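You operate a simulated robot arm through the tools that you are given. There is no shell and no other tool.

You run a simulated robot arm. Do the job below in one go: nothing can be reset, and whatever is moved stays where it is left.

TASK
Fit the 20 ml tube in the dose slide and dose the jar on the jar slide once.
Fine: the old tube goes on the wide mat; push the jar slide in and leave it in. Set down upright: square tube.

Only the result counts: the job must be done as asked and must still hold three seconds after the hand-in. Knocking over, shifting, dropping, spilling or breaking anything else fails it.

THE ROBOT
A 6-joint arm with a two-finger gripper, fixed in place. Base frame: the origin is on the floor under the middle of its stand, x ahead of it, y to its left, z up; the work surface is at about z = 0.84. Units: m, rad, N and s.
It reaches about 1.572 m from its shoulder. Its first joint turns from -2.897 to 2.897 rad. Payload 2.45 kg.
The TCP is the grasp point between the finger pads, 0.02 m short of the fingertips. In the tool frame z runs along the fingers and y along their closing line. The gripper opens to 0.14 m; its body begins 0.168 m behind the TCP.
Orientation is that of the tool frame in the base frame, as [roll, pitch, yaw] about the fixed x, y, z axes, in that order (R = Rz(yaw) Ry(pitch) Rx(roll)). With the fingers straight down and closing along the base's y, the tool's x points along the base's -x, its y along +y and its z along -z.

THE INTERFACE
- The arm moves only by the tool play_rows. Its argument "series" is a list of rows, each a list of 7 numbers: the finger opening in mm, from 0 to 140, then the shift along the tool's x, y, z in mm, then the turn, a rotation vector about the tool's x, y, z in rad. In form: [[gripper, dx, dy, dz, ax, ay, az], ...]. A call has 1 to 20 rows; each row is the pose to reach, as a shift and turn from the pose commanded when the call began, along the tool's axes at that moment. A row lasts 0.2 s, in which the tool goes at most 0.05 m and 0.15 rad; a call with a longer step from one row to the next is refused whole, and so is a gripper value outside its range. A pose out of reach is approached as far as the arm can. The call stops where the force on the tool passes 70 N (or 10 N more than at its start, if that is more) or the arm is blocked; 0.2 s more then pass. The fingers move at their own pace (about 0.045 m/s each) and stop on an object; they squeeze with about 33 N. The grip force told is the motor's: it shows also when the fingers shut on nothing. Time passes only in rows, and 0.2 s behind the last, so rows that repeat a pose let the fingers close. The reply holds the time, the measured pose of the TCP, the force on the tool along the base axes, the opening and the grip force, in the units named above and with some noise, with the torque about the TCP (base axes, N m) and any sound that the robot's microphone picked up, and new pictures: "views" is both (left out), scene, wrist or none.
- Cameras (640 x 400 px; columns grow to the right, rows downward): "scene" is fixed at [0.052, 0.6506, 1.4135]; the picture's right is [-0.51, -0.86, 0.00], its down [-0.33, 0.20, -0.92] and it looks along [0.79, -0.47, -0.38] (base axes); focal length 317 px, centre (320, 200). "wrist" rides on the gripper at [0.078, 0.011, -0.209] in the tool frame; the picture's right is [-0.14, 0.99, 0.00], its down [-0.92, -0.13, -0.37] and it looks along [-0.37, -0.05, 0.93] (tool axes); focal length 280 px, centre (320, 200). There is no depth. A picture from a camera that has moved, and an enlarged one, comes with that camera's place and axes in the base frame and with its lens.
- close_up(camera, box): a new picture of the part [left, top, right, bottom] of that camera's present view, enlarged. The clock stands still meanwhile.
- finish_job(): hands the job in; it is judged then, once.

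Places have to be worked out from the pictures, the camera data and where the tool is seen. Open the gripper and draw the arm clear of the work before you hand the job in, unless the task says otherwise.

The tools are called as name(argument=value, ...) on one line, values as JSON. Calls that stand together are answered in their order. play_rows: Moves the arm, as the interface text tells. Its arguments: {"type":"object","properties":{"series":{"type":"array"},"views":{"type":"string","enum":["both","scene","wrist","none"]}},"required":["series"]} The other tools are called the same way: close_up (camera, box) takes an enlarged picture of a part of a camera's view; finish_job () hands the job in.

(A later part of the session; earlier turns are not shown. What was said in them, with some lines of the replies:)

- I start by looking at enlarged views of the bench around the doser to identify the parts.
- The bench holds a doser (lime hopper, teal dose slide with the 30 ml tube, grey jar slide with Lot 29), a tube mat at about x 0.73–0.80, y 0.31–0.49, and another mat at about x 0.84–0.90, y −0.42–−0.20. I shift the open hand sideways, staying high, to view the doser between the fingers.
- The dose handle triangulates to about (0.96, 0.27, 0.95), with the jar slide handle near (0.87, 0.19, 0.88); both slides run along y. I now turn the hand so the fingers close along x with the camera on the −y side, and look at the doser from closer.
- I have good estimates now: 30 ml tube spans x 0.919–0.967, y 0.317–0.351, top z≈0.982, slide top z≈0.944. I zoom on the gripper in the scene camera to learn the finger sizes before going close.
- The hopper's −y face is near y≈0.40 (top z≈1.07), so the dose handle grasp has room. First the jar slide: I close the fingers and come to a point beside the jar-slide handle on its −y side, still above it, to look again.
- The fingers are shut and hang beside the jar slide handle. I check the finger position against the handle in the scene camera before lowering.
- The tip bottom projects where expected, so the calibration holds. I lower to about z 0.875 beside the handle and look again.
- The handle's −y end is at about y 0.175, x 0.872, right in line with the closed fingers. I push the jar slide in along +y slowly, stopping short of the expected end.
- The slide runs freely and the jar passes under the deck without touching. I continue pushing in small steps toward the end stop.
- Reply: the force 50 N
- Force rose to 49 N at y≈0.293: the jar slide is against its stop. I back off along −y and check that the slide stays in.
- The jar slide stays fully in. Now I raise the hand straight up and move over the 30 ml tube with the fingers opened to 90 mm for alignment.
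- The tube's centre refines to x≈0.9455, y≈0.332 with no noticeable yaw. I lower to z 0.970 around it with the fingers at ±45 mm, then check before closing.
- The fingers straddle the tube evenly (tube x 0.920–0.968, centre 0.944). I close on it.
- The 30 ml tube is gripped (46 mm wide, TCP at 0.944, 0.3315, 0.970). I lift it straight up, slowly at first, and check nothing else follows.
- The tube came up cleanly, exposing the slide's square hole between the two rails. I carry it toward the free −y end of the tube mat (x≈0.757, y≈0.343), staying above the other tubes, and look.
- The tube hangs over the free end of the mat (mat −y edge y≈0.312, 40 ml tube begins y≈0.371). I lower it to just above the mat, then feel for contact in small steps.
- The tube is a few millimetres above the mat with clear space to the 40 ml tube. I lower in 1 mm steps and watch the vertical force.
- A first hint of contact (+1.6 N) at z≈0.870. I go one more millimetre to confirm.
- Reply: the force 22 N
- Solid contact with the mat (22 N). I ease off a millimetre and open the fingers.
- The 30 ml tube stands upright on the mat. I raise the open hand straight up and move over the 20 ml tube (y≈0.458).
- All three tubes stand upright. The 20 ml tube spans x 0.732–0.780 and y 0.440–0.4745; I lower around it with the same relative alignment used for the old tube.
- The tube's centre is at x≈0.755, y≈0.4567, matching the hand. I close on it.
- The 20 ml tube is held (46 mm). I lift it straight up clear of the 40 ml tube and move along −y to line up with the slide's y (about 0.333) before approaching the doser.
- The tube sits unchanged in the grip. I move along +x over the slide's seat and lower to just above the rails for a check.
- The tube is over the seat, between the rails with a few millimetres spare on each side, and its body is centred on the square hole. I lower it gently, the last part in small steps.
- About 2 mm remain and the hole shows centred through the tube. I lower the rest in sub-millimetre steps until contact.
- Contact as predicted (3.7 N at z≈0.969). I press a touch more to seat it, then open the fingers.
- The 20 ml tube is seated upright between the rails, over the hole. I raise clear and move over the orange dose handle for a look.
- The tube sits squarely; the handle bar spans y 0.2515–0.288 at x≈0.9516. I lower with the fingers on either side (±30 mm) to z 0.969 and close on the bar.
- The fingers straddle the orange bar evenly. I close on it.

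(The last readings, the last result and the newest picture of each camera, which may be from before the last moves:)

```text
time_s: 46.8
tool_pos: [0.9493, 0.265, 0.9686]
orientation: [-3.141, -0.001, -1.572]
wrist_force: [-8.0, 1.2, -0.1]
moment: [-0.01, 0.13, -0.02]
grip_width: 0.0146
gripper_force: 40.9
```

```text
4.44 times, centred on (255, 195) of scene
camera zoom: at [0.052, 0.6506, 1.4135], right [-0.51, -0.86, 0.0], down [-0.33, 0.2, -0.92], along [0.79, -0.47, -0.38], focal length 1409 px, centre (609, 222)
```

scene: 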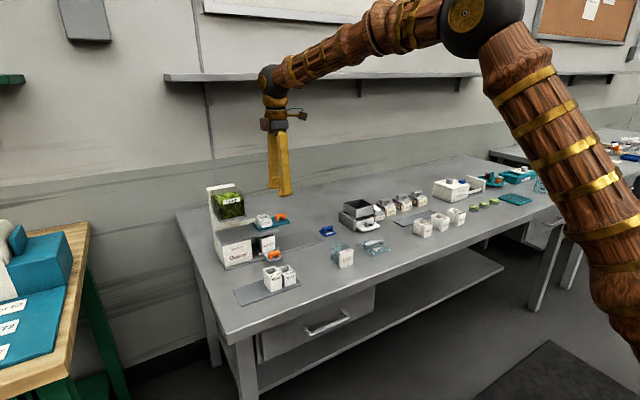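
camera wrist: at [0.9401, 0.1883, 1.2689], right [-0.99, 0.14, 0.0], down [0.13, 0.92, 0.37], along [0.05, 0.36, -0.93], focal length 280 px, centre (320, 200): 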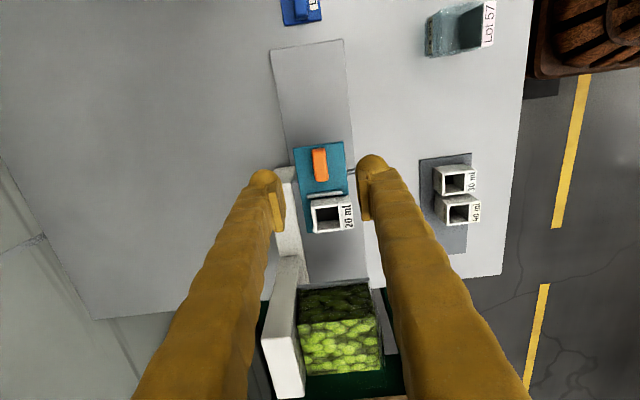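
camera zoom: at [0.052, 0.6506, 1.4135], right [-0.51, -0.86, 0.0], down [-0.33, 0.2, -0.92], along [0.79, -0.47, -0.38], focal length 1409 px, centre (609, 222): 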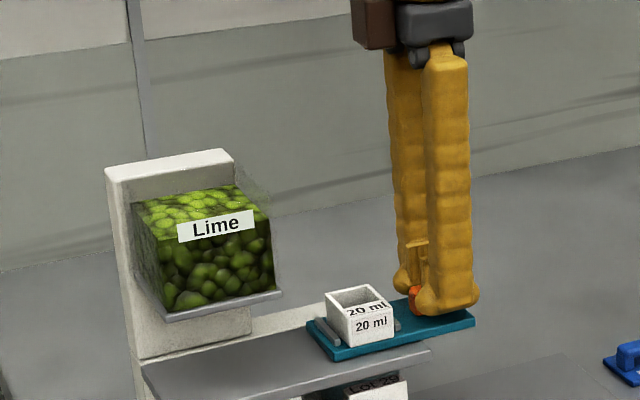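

The bar is gripped (14.6 mm); a small side load suggests the bar is about 1 mm toward −x, which I ease. I push the dose slide in gently along +y, halfway first.

play_rows(series=[[5, 0, 1, 0, 0, 0, 0], [5, -1, 1.3, 0, 0, 0, 0], [5, -3, 1.3, 0, 0, 0, 0], [5, -6, 1.3, 0, 0, 0, 0], [5, -10, 1.3, 0, 0, 0, 0], [5, -15, 1.3, 0, 0, 0, 0], [5, -20, 1.3, 0, 0, 0, 0], [5, -25, 1.3, 0, 0, 0, 0], [5, -30, 1.3, 0, 0, 0, 0], [5, -35, 1.3, 0, 0, 0, 0], [5, -40, 1.3, 0, 0, 0, 0], [5, -44, 1.3, 0, 0, 0, 0], [5, -47, 1.3, 0, 0, 0, 0], [5, -49, 1.3, 0, 0, 0, 0], [5, -50, 1.3, 0, 0, 0, 0]], views="both")

close_up(camera="wrist", box=[220, 120, 420, 260])

close_up(camera="scene", box=[195, 160, 305, 240])

```text
time_s: 50.0
tool_pos: [0.9506, 0.3152, 0.9703]
orientation: [-3.141, 0.0, -1.571]
wrist_force: [30.4, 0.4, -1.2]
moment: [-0.08, -0.29, 0.02]
grip_width: 0.0146
gripper_force: 41.0
camera wrist: at [0.9401, 0.2389, 1.1782], right [-0.99, 0.14, 0.0], down [0.13, 0.92, 0.37], along [0.05, 0.36, -0.93], focal length 280 px, centre (320, 200)
```

scene: 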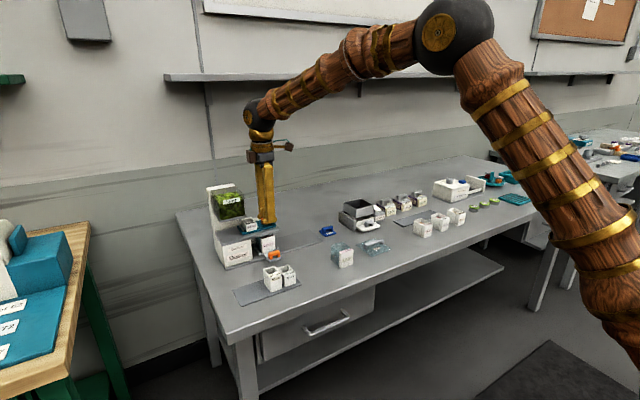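
wrist: 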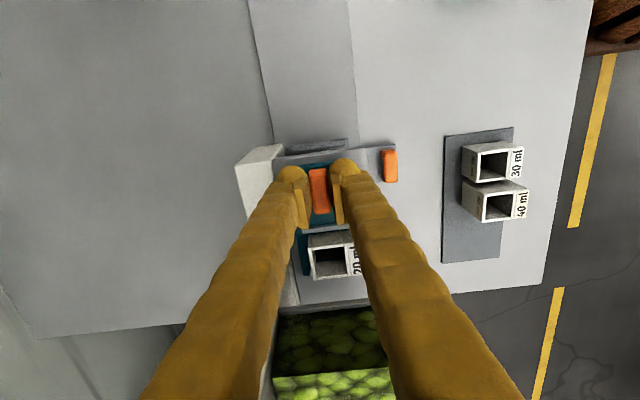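

```text
2.86 times, centred on (320, 190) of wrist
camera zoom: at [0.9401, 0.2389, 1.1782], right [-0.99, 0.14, 0.0], down [0.13, 0.92, 0.37], along [0.05, 0.36, -0.93], focal length 801 px, centre (320, 229)
```

zoom: 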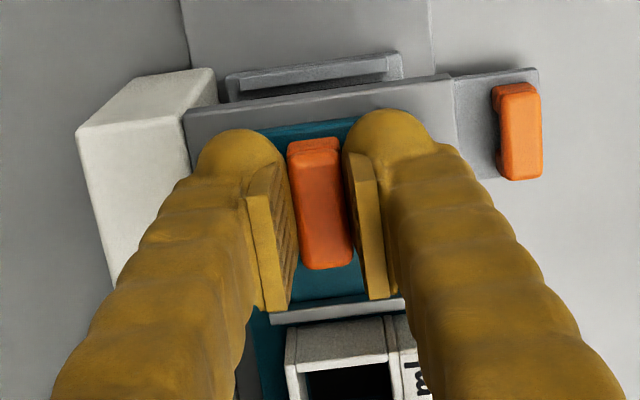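

```text
5.00 times, centred on (250, 200) of scene
camera zoom: at [0.052, 0.6506, 1.4135], right [-0.51, -0.86, 0.0], down [-0.33, 0.2, -0.92], along [0.79, -0.47, -0.38], focal length 1585 px, centre (670, 200)
```

zoom: 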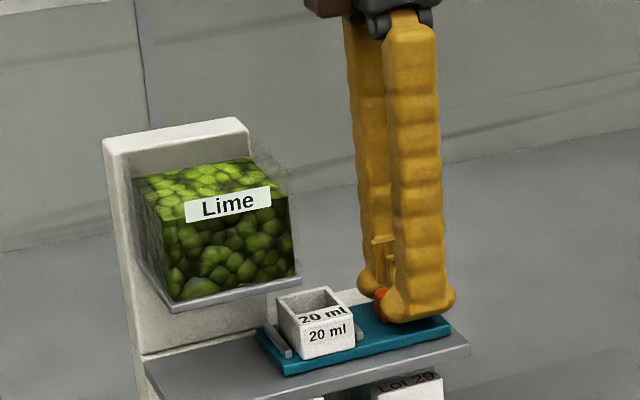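

Over-corrected: the side load is now +30 N, so the neutral x is about 0.9512; I restore that. The tube rides along properly, so I continue pushing toward the hopper.

play_rows(series=[[5, 0, -0.5, 0, 0, 0, 0], [5, 0, -1, 0, 0, 0, 0], [5, -1, -1, 0, 0, 0, 0], [5, -3, -1, 0, 0, 0, 0], [5, -6, -1, 0, 0, 0, 0], [5, -10, -1, 0, 0, 0, 0], [5, -15, -1, 0, 0, 0, 0], [5, -20, -1, 0, 0, 0, 0], [5, -25, -1, 0, 0, 0, 0], [5, -30, -1, 0, 0, 0, 0], [5, -34, -1, 0, 0, 0, 0], [5, -37, -1, 0, 0, 0, 0], [5, -39, -1, 0, 0, 0, 0], [5, -40, -1, 0, 0, 0, 0]], views="both")

close_up(camera="wrist", box=[220, 120, 420, 260])

close_up(camera="scene", box=[195, 160, 305, 240])

```text
time_s: 53.0
tool_pos: [0.9503, 0.3567, 0.97]
orientation: [3.141, -0.002, -1.571]
wrist_force: [-10.5, 0.2, 1.8]
moment: [0.15, 0.08, 0.01]
grip_width: 0.0151
gripper_force: 40.5
camera wrist: at [0.9403, 0.2788, 1.1782], right [-0.99, 0.14, 0.0], down [0.13, 0.92, 0.37], along [0.05, 0.36, -0.93], focal length 280 px, centre (320, 200)
```

scene: 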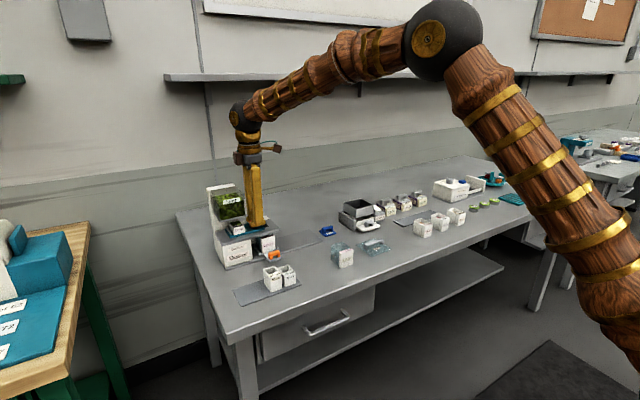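
wrist: 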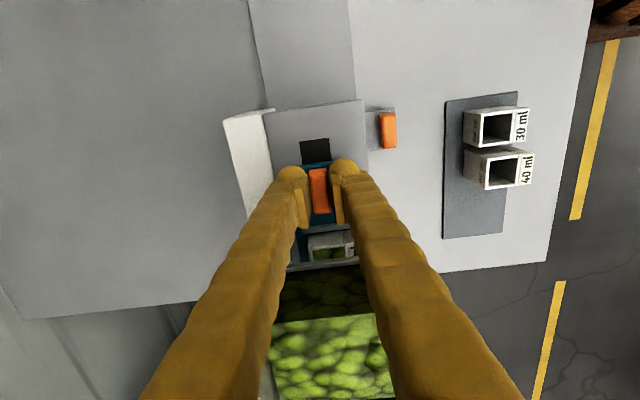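

```text
2.86 times, centred on (320, 190) of wrist
camera zoom: at [0.9403, 0.2788, 1.1782], right [-0.99, 0.14, 0.0], down [0.13, 0.92, 0.37], along [0.05, 0.36, -0.93], focal length 801 px, centre (320, 229)
```

zoom: 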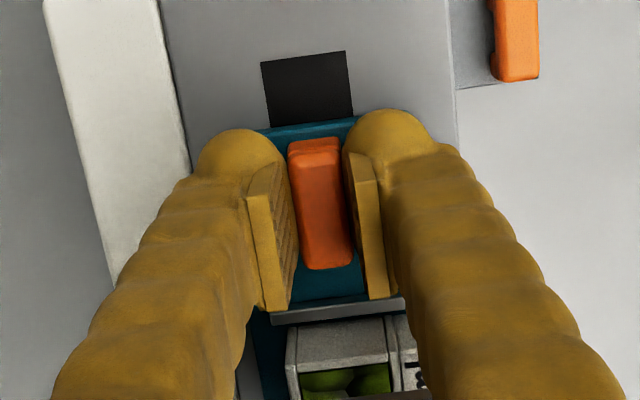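

```text
5.00 times, centred on (250, 200) of scene
camera zoom: at [0.052, 0.6506, 1.4135], right [-0.51, -0.86, 0.0], down [-0.33, 0.2, -0.92], along [0.79, -0.47, -0.38], focal length 1585 px, centre (670, 200)
```

zoom: 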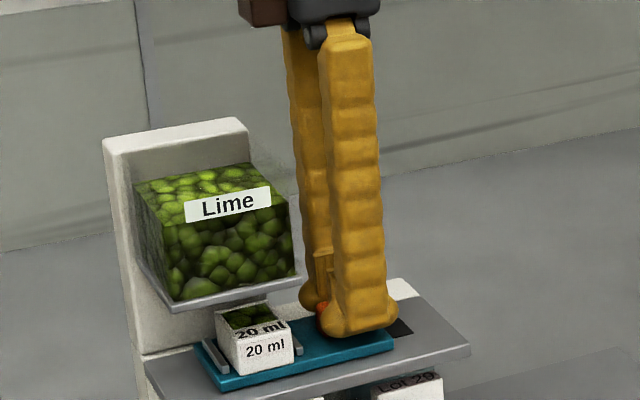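

The tube has filled with lime under the hopper and the deck hole is now exposed. I push the last few millimetres in small steps to reach the stop.

play_rows(series=[[5, -2, 0.2, 0, 0, 0, 0], [5, -4, 0.2, 0, 0, 0, 0], [5, -6, 0.2, 0, 0, 0, 0], [5, -8, 0.2, 0, 0, 0, 0], [5, -9, 0.2, 0, 0, 0, 0]], views="none")

close_up(camera="scene", box=[195, 160, 305, 240])

close_up(camera="wrist", box=[220, 120, 420, 260])

```text
time_s: 54.2
tool_pos: [0.9493, 0.3638, 0.9701]
orientation: [3.141, 0.001, -1.57]
wrist_force: [-7.8, -27.2, -1.5]
moment: [-0.3, 0.07, 0.02]
grip_width: 0.0145
gripper_force: 41.7
```

```text
5.00 times, centred on (250, 200) of scene
camera zoom: at [0.052, 0.6506, 1.4135], right [-0.51, -0.86, 0.0], down [-0.33, 0.2, -0.92], along [0.79, -0.47, -0.38], focal length 1585 px, centre (670, 200)
```

zoom: 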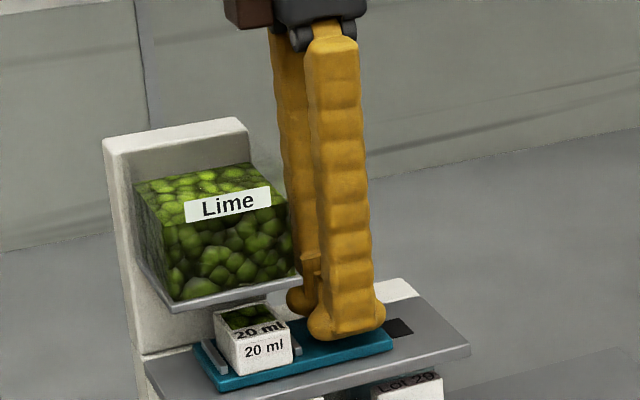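

```text
2.86 times, centred on (320, 190) of wrist
camera zoom: at [0.9401, 0.2872, 1.1781], right [-0.99, 0.14, 0.0], down [0.13, 0.92, 0.37], along [0.05, 0.36, -0.93], focal length 801 px, centre (320, 229)
```

zoom: 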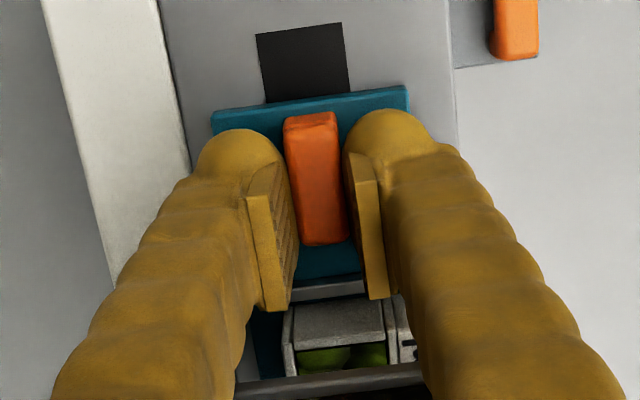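

The slide was already at its inner stop (the grip slipped ~8 mm along the bar at 27 N), with the tube full. Now I pull it back out smoothly along −y.

play_rows(series=[[5, 1, 0, 0, 0, 0, 0], [5, 3, 0, 0, 0, 0, 0], [5, 6, 0, 0, 0, 0, 0], [5, 10, 0, 0, 0, 0, 0], [5, 15, 0, 0, 0, 0, 0], [5, 21, 0, 0, 0, 0, 0], [5, 27, 0, 0, 0, 0, 0], [5, 33, 0, 0, 0, 0, 0], [5, 39, 0, 0, 0, 0, 0], [5, 45, 0, 0, 0, 0, 0], [5, 51, 0, 0, 0, 0, 0], [5, 57, 0, 0, 0, 0, 0], [5, 63, 0, 0, 0, 0, 0], [5, 69, 0, 0, 0, 0, 0], [5, 75, 0, 0, 0, 0, 0], [5, 80, 0, 0, 0, 0, 0], [5, 84, 0, 0, 0, 0, 0], [5, 87, 0, 0, 0, 0, 0], [5, 90, 0, 0, 0, 0, 0], [5, 92, 0, 0, 0, 0, 0]], views="both")

close_up(camera="wrist", box=[220, 120, 420, 260])

close_up(camera="scene", box=[195, 170, 315, 260])

```text
time_s: 58.4
tool_pos: [0.9503, 0.2743, 0.9697]
orientation: [3.14, 0.0, -1.572]
wrist_force: [-13.2, 6.2, 0.3]
moment: [-0.38, 0.1, 0.02]
grip_width: 0.0145
gripper_force: 40.8
camera wrist: at [0.9403, 0.1962, 1.1781], right [-0.99, 0.14, 0.0], down [0.13, 0.92, 0.37], along [0.05, 0.37, -0.93], focal length 280 px, centre (320, 200)
```

scene: 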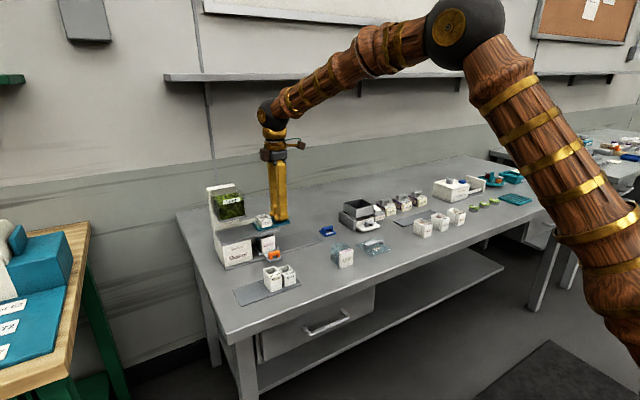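
wrist: 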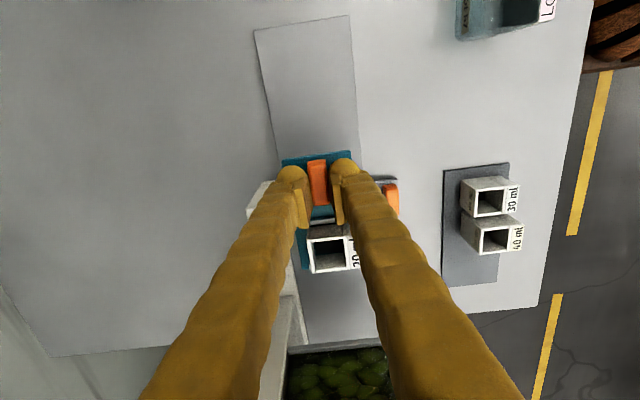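

```text
2.86 times, centred on (320, 190) of wrist
camera zoom: at [0.9403, 0.1962, 1.1781], right [-0.99, 0.14, 0.0], down [0.13, 0.92, 0.37], along [0.05, 0.37, -0.93], focal length 801 px, centre (320, 229)
```

zoom: 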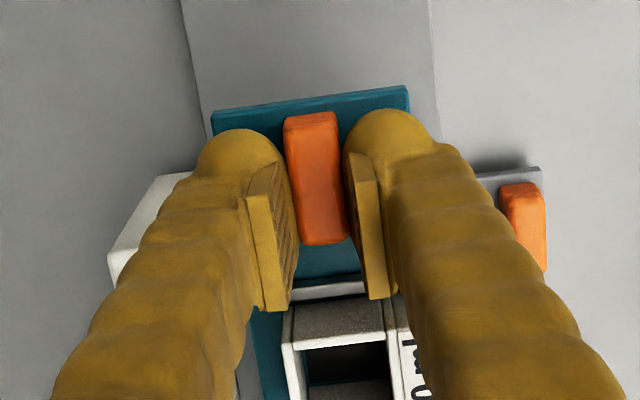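

```text
4.44 times, centred on (255, 215) of scene
camera zoom: at [0.052, 0.6506, 1.4135], right [-0.51, -0.86, 0.0], down [-0.33, 0.2, -0.92], along [0.79, -0.47, -0.38], focal length 1409 px, centre (609, 133)
```

zoom: 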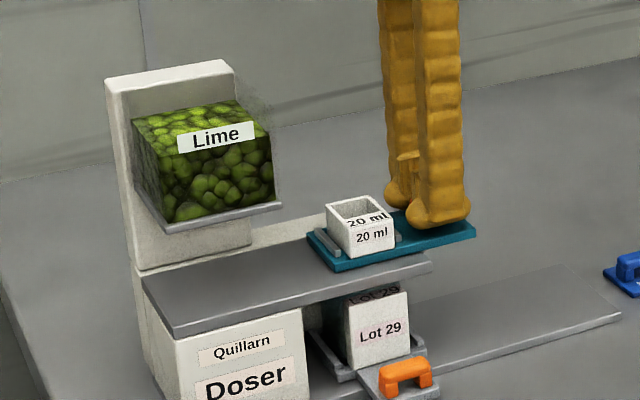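

The slide is back at its outer end and the tube is empty again. I check that the lime is in the jar beneath.

close_up(camera="scene", box=[245, 215, 295, 265])

close_up(camera="scene", box=[245, 200, 295, 230])

```text
8.00 times, centred on (270, 240) of scene
camera zoom: at [0.052, 0.6506, 1.4135], right [-0.51, -0.86, 0.0], down [-0.33, 0.2, -0.92], along [0.79, -0.47, -0.38], focal length 2537 px, centre (720, -120)
```

zoom: 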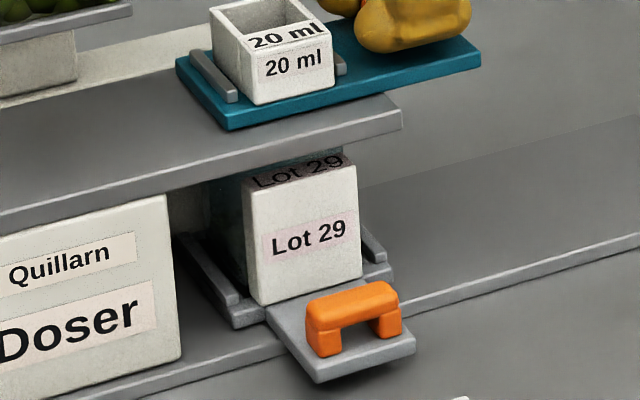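

```text
12.80 times, centred on (270, 215) of scene
camera zoom: at [0.052, 0.6506, 1.4135], right [-0.51, -0.86, 0.0], down [-0.33, 0.2, -0.92], along [0.79, -0.47, -0.38], focal length 4059 px, centre (960, 8)
```

zoom: 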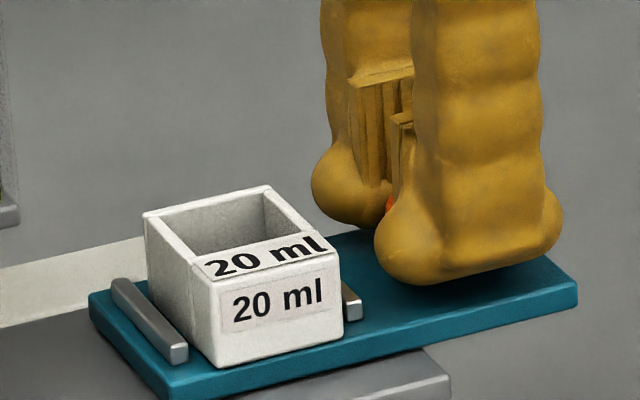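

I release the handle and lift straight up, then look down into the tube and at the jar.

play_rows(series=[[5, 0, 0.2, 0, 0, 0, 0], [25, 0, 0.2, 0, 0, 0, 0], [45, 0, 0.2, 0, 0, 0, 0], [60, 0, 0.2, 0, 0, 0, 0], [60, 0, 0.2, 0, 0, 0, 0], [60, 0, 0.2, -15, 0, 0, 0], [60, 0, 0.2, -45, 0, 0, 0], [60, 0, 0.2, -85, 0, 0, 0], [60, 0, 0.2, -120, 0, 0, 0], [60, 0, 0.2, -120, 0, 0, 0]], views="both")

close_up(camera="wrist", box=[240, 110, 400, 230])

close_up(camera="scene", box=[195, 170, 315, 260])

```text
time_s: 60.6
tool_pos: [0.949, 0.2722, 1.0899]
orientation: [3.141, 0.0, -1.571]
wrist_force: [0.8, -0.7, 0.3]
moment: [0.0, -0.04, 0.01]
grip_width: 0.0602
gripper_force: 0.1
camera wrist: at [0.9397, 0.1956, 1.2981], right [-0.99, 0.14, 0.0], down [0.13, 0.92, 0.37], along [0.05, 0.36, -0.93], focal length 280 px, centre (320, 200)
```

scene: 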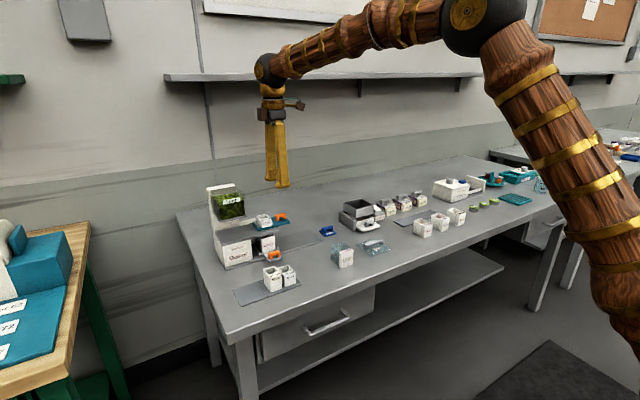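
wrist: 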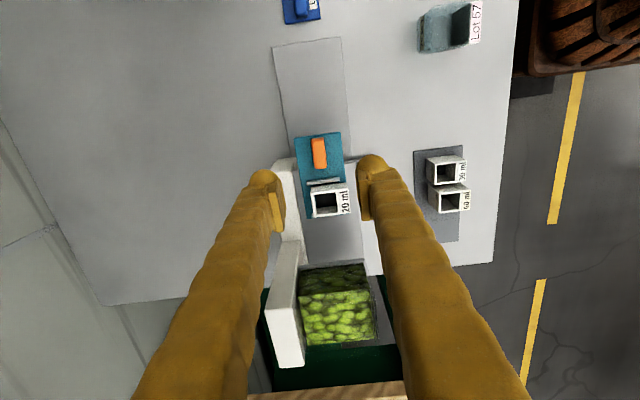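

```text
3.33 times, centred on (320, 170) of wrist
camera zoom: at [0.9397, 0.1956, 1.2981], right [-0.99, 0.14, 0.0], down [0.13, 0.92, 0.37], along [0.05, 0.36, -0.93], focal length 935 px, centre (320, 300)
```

zoom: 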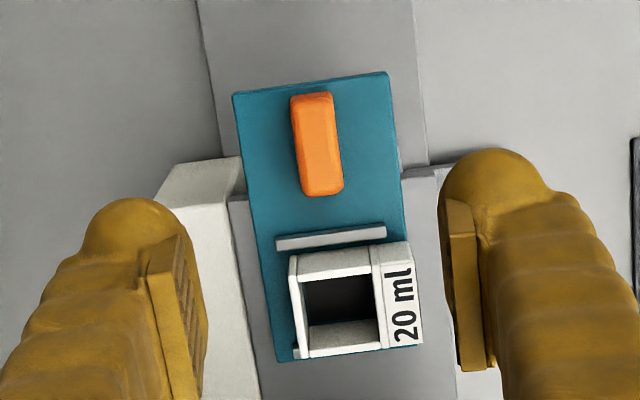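

```text
4.44 times, centred on (255, 215) of scene
camera zoom: at [0.052, 0.6506, 1.4135], right [-0.51, -0.86, 0.0], down [-0.33, 0.2, -0.92], along [0.79, -0.47, -0.38], focal length 1409 px, centre (609, 133)
```

zoom: 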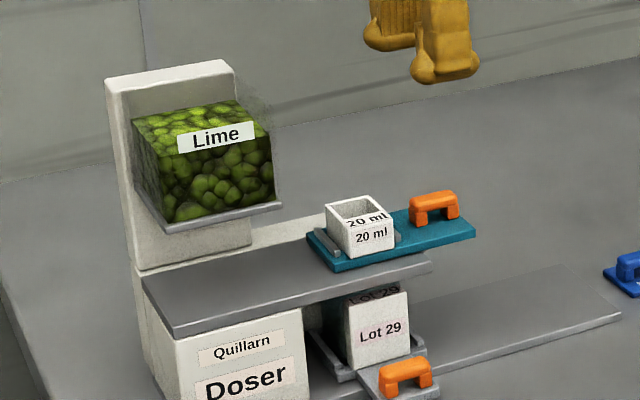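

The tube is empty, standing in its seat, and the slide is out. To confirm the dose I back the hand off toward −y with a tilt so the wrist camera can look in under the deck at the jar.

play_rows(series=[[60, 25, 0, 0, 0, 0, 0], [80, 55, 0, 0, 0, -0.12, 0], [100, 85, 0, 0, 0, -0.24, 0], [120, 115, 0, 0, 0, -0.36, 0], [140, 140, 0, 20, 0, -0.48, 0], [140, 153, 0, 45, 0, -0.6, 0], [140, 153, 0, 75, 0, -0.7, 0], [140, 153, 0, 95, 0, -0.7, 0], [140, 153, 0, 95, 0, -0.7, 0]], views="both")

close_up(camera="wrist", box=[240, 80, 400, 220])

```text
time_s: 62.6
tool_pos: [0.9497, 0.1194, 0.9959]
orientation: [-3.141, 0.699, -1.57]
wrist_force: [-0.3, -0.7, 0.9]
moment: [-0.01, 0.01, 0.02]
grip_width: 0.14
gripper_force: 0.2
camera wrist: at [0.9399, -0.0735, 1.1038], right [-0.99, 0.1, 0.09], down [0.13, 0.47, 0.88], along [0.05, 0.88, -0.48], focal length 280 px, centre (320, 200)
```

scene: 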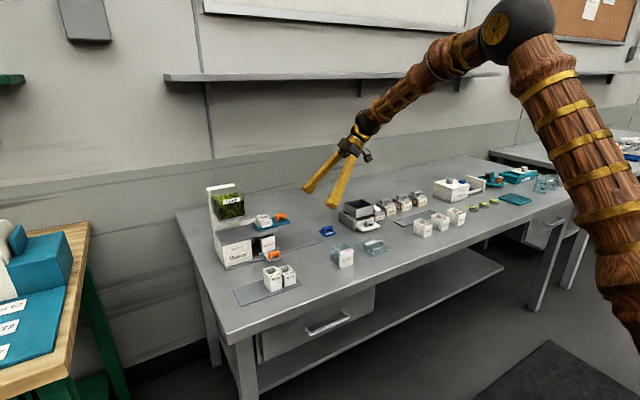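
wrist: 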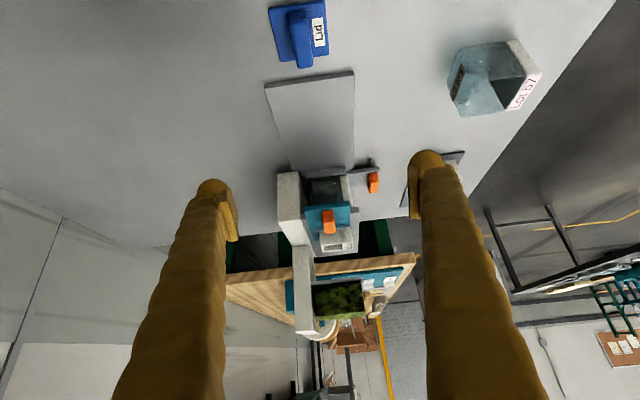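

```text
2.86 times, centred on (320, 150) of wrist
camera zoom: at [0.9399, -0.0735, 1.1038], right [-0.99, 0.1, 0.09], down [0.13, 0.47, 0.88], along [0.05, 0.88, -0.48], focal length 801 px, centre (320, 343)
```

zoom: 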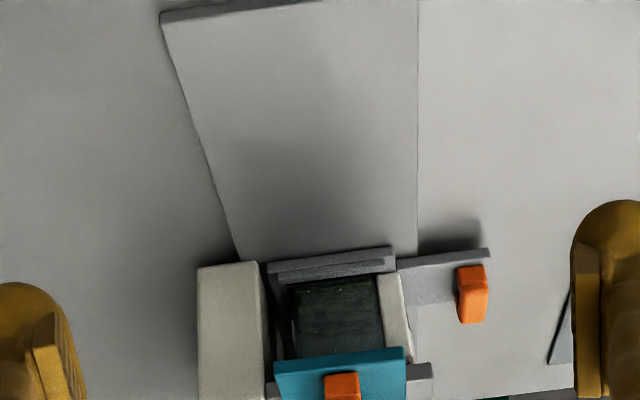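

close_up(camera="wrist", box=[300, 165, 365, 215])

```text
8.00 times, centred on (332, 190) of wrist
camera zoom: at [0.9399, -0.0735, 1.1038], right [-0.99, 0.1, 0.09], down [0.13, 0.47, 0.88], along [0.05, 0.88, -0.48], focal length 2243 px, centre (220, 280)
```

zoom: 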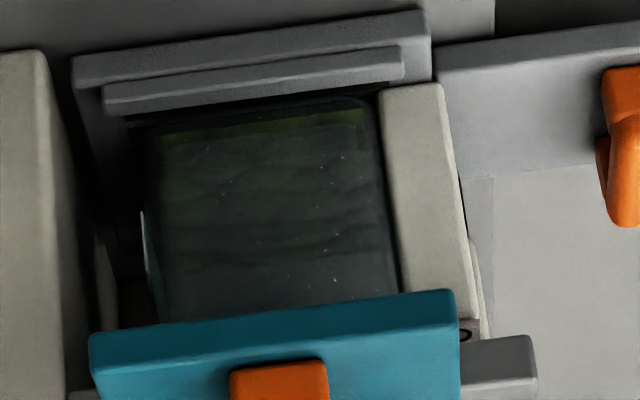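

A green layer is visible in the bottom of the jar, so the dose landed there, and the jar slide is still in. I raise the hand away, untilt and draw it back toward the robot, then check the whole bench.

play_rows(series=[[140, -26, 0, -31, 0, 0, 0], [140, -52, 0, -61, 0, 0, 0], [140, -77, 0, -92, 0, 0, 0], [140, -103, 0, -122, 0, 0, 0], [140, -129, 0, -153, 0, 0, 0], [140, -142, 35, -168, 0, 0.14, 0], [140, -142, 70, -168, 0, 0.28, 0], [140, -142, 105, -168, 0, 0.42, 0], [140, -142, 140, -168, 0, 0.56, 0], [140, -142, 175, -168, 0, 0.7, 0], [140, -142, 210, -168, 0, 0.7, 0], [140, -142, 210, -168, 0, 0.7, 0]], views="both")

close_up(camera="scene", box=[190, 170, 350, 310])

close_up(camera="scene", box=[400, 150, 640, 260])

```text
time_s: 65.2
tool_pos: [0.7386, 0.1197, 1.2142]
orientation: [-3.141, -0.001, -1.571]
wrist_force: [-0.3, 0.7, -0.7]
moment: [-0.02, 0.05, 0.0]
grip_width: 0.1397
gripper_force: 0.0
camera wrist: at [0.7296, 0.0429, 1.4236], right [-0.99, 0.14, 0.0], down [0.13, 0.92, 0.37], along [0.05, 0.36, -0.93], focal length 280 px, centre (320, 200)
```

scene: 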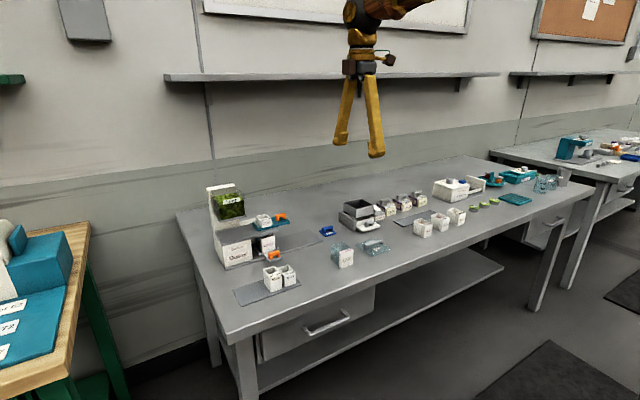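
wrist: 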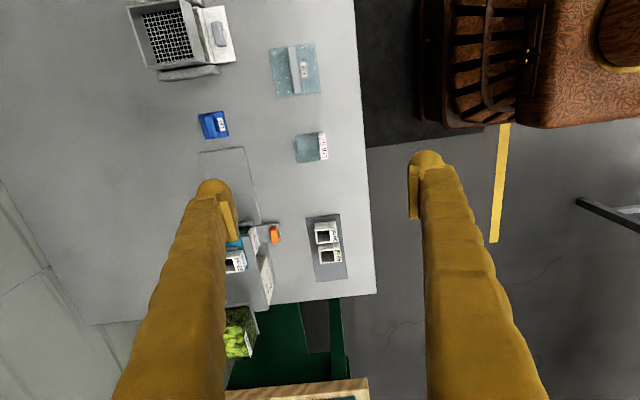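

```text
2.86 times, centred on (270, 240) of scene
camera zoom: at [0.052, 0.6506, 1.4135], right [-0.51, -0.86, 0.0], down [-0.33, 0.2, -0.92], along [0.79, -0.47, -0.38], focal length 906 px, centre (463, 86)
```

zoom: 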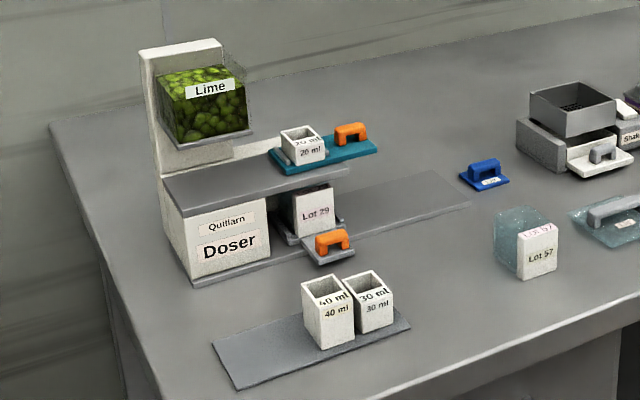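

```text
2.67 times, centred on (520, 205) of scene
camera zoom: at [0.052, 0.6506, 1.4135], right [-0.51, -0.86, 0.0], down [-0.33, 0.2, -0.92], along [0.79, -0.47, -0.38], focal length 846 px, centre (-213, 187)
```

zoom: 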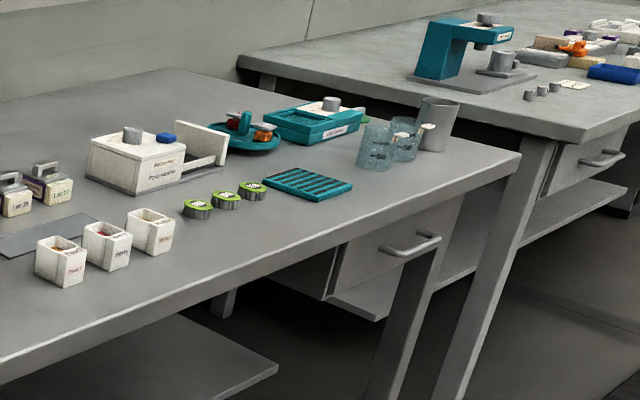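

The final views check out:
- **Old tube:** the 30 ml tube stands upright on the wider mat next to the 40 ml tube.
- **New tube:** the 20 ml tube is in the dose slide, which is back out and empty.
- **Jar:** the Lot 29 jar has its dose and its slide is still in.

The gripper is open and clear of the bench, so I hand in.

finish_job()

```text
The job is handed in.
```

The 20 ml tube is now in the dose slide, and the Lot 29 jar on the jar slide got one dose of lime. I've handed the job in.

- **Dose:** I pushed the dose slide in to its stop once, where the tube filled, and pulled it back out, where it emptied. The wrist camera then showed a green layer in the bottom of the jar.
- **Jar slide:** I pushed it in against its stop before dosing, and it is still in.
- **Old tube:** the 30 ml tube stands upright on the mat with the 40 ml tube. There are two grey mats, so I had to judge which one you meant. This one is about 0.18 × 0.08 m; the empty one is longer but narrower, about 0.22 × 0.06 m. I took "wide" to mean the 0.08 m one.
- **Everything else:** nothing else looked moved or spilled in the last pictures, and the gripper is open and clear of the bench.
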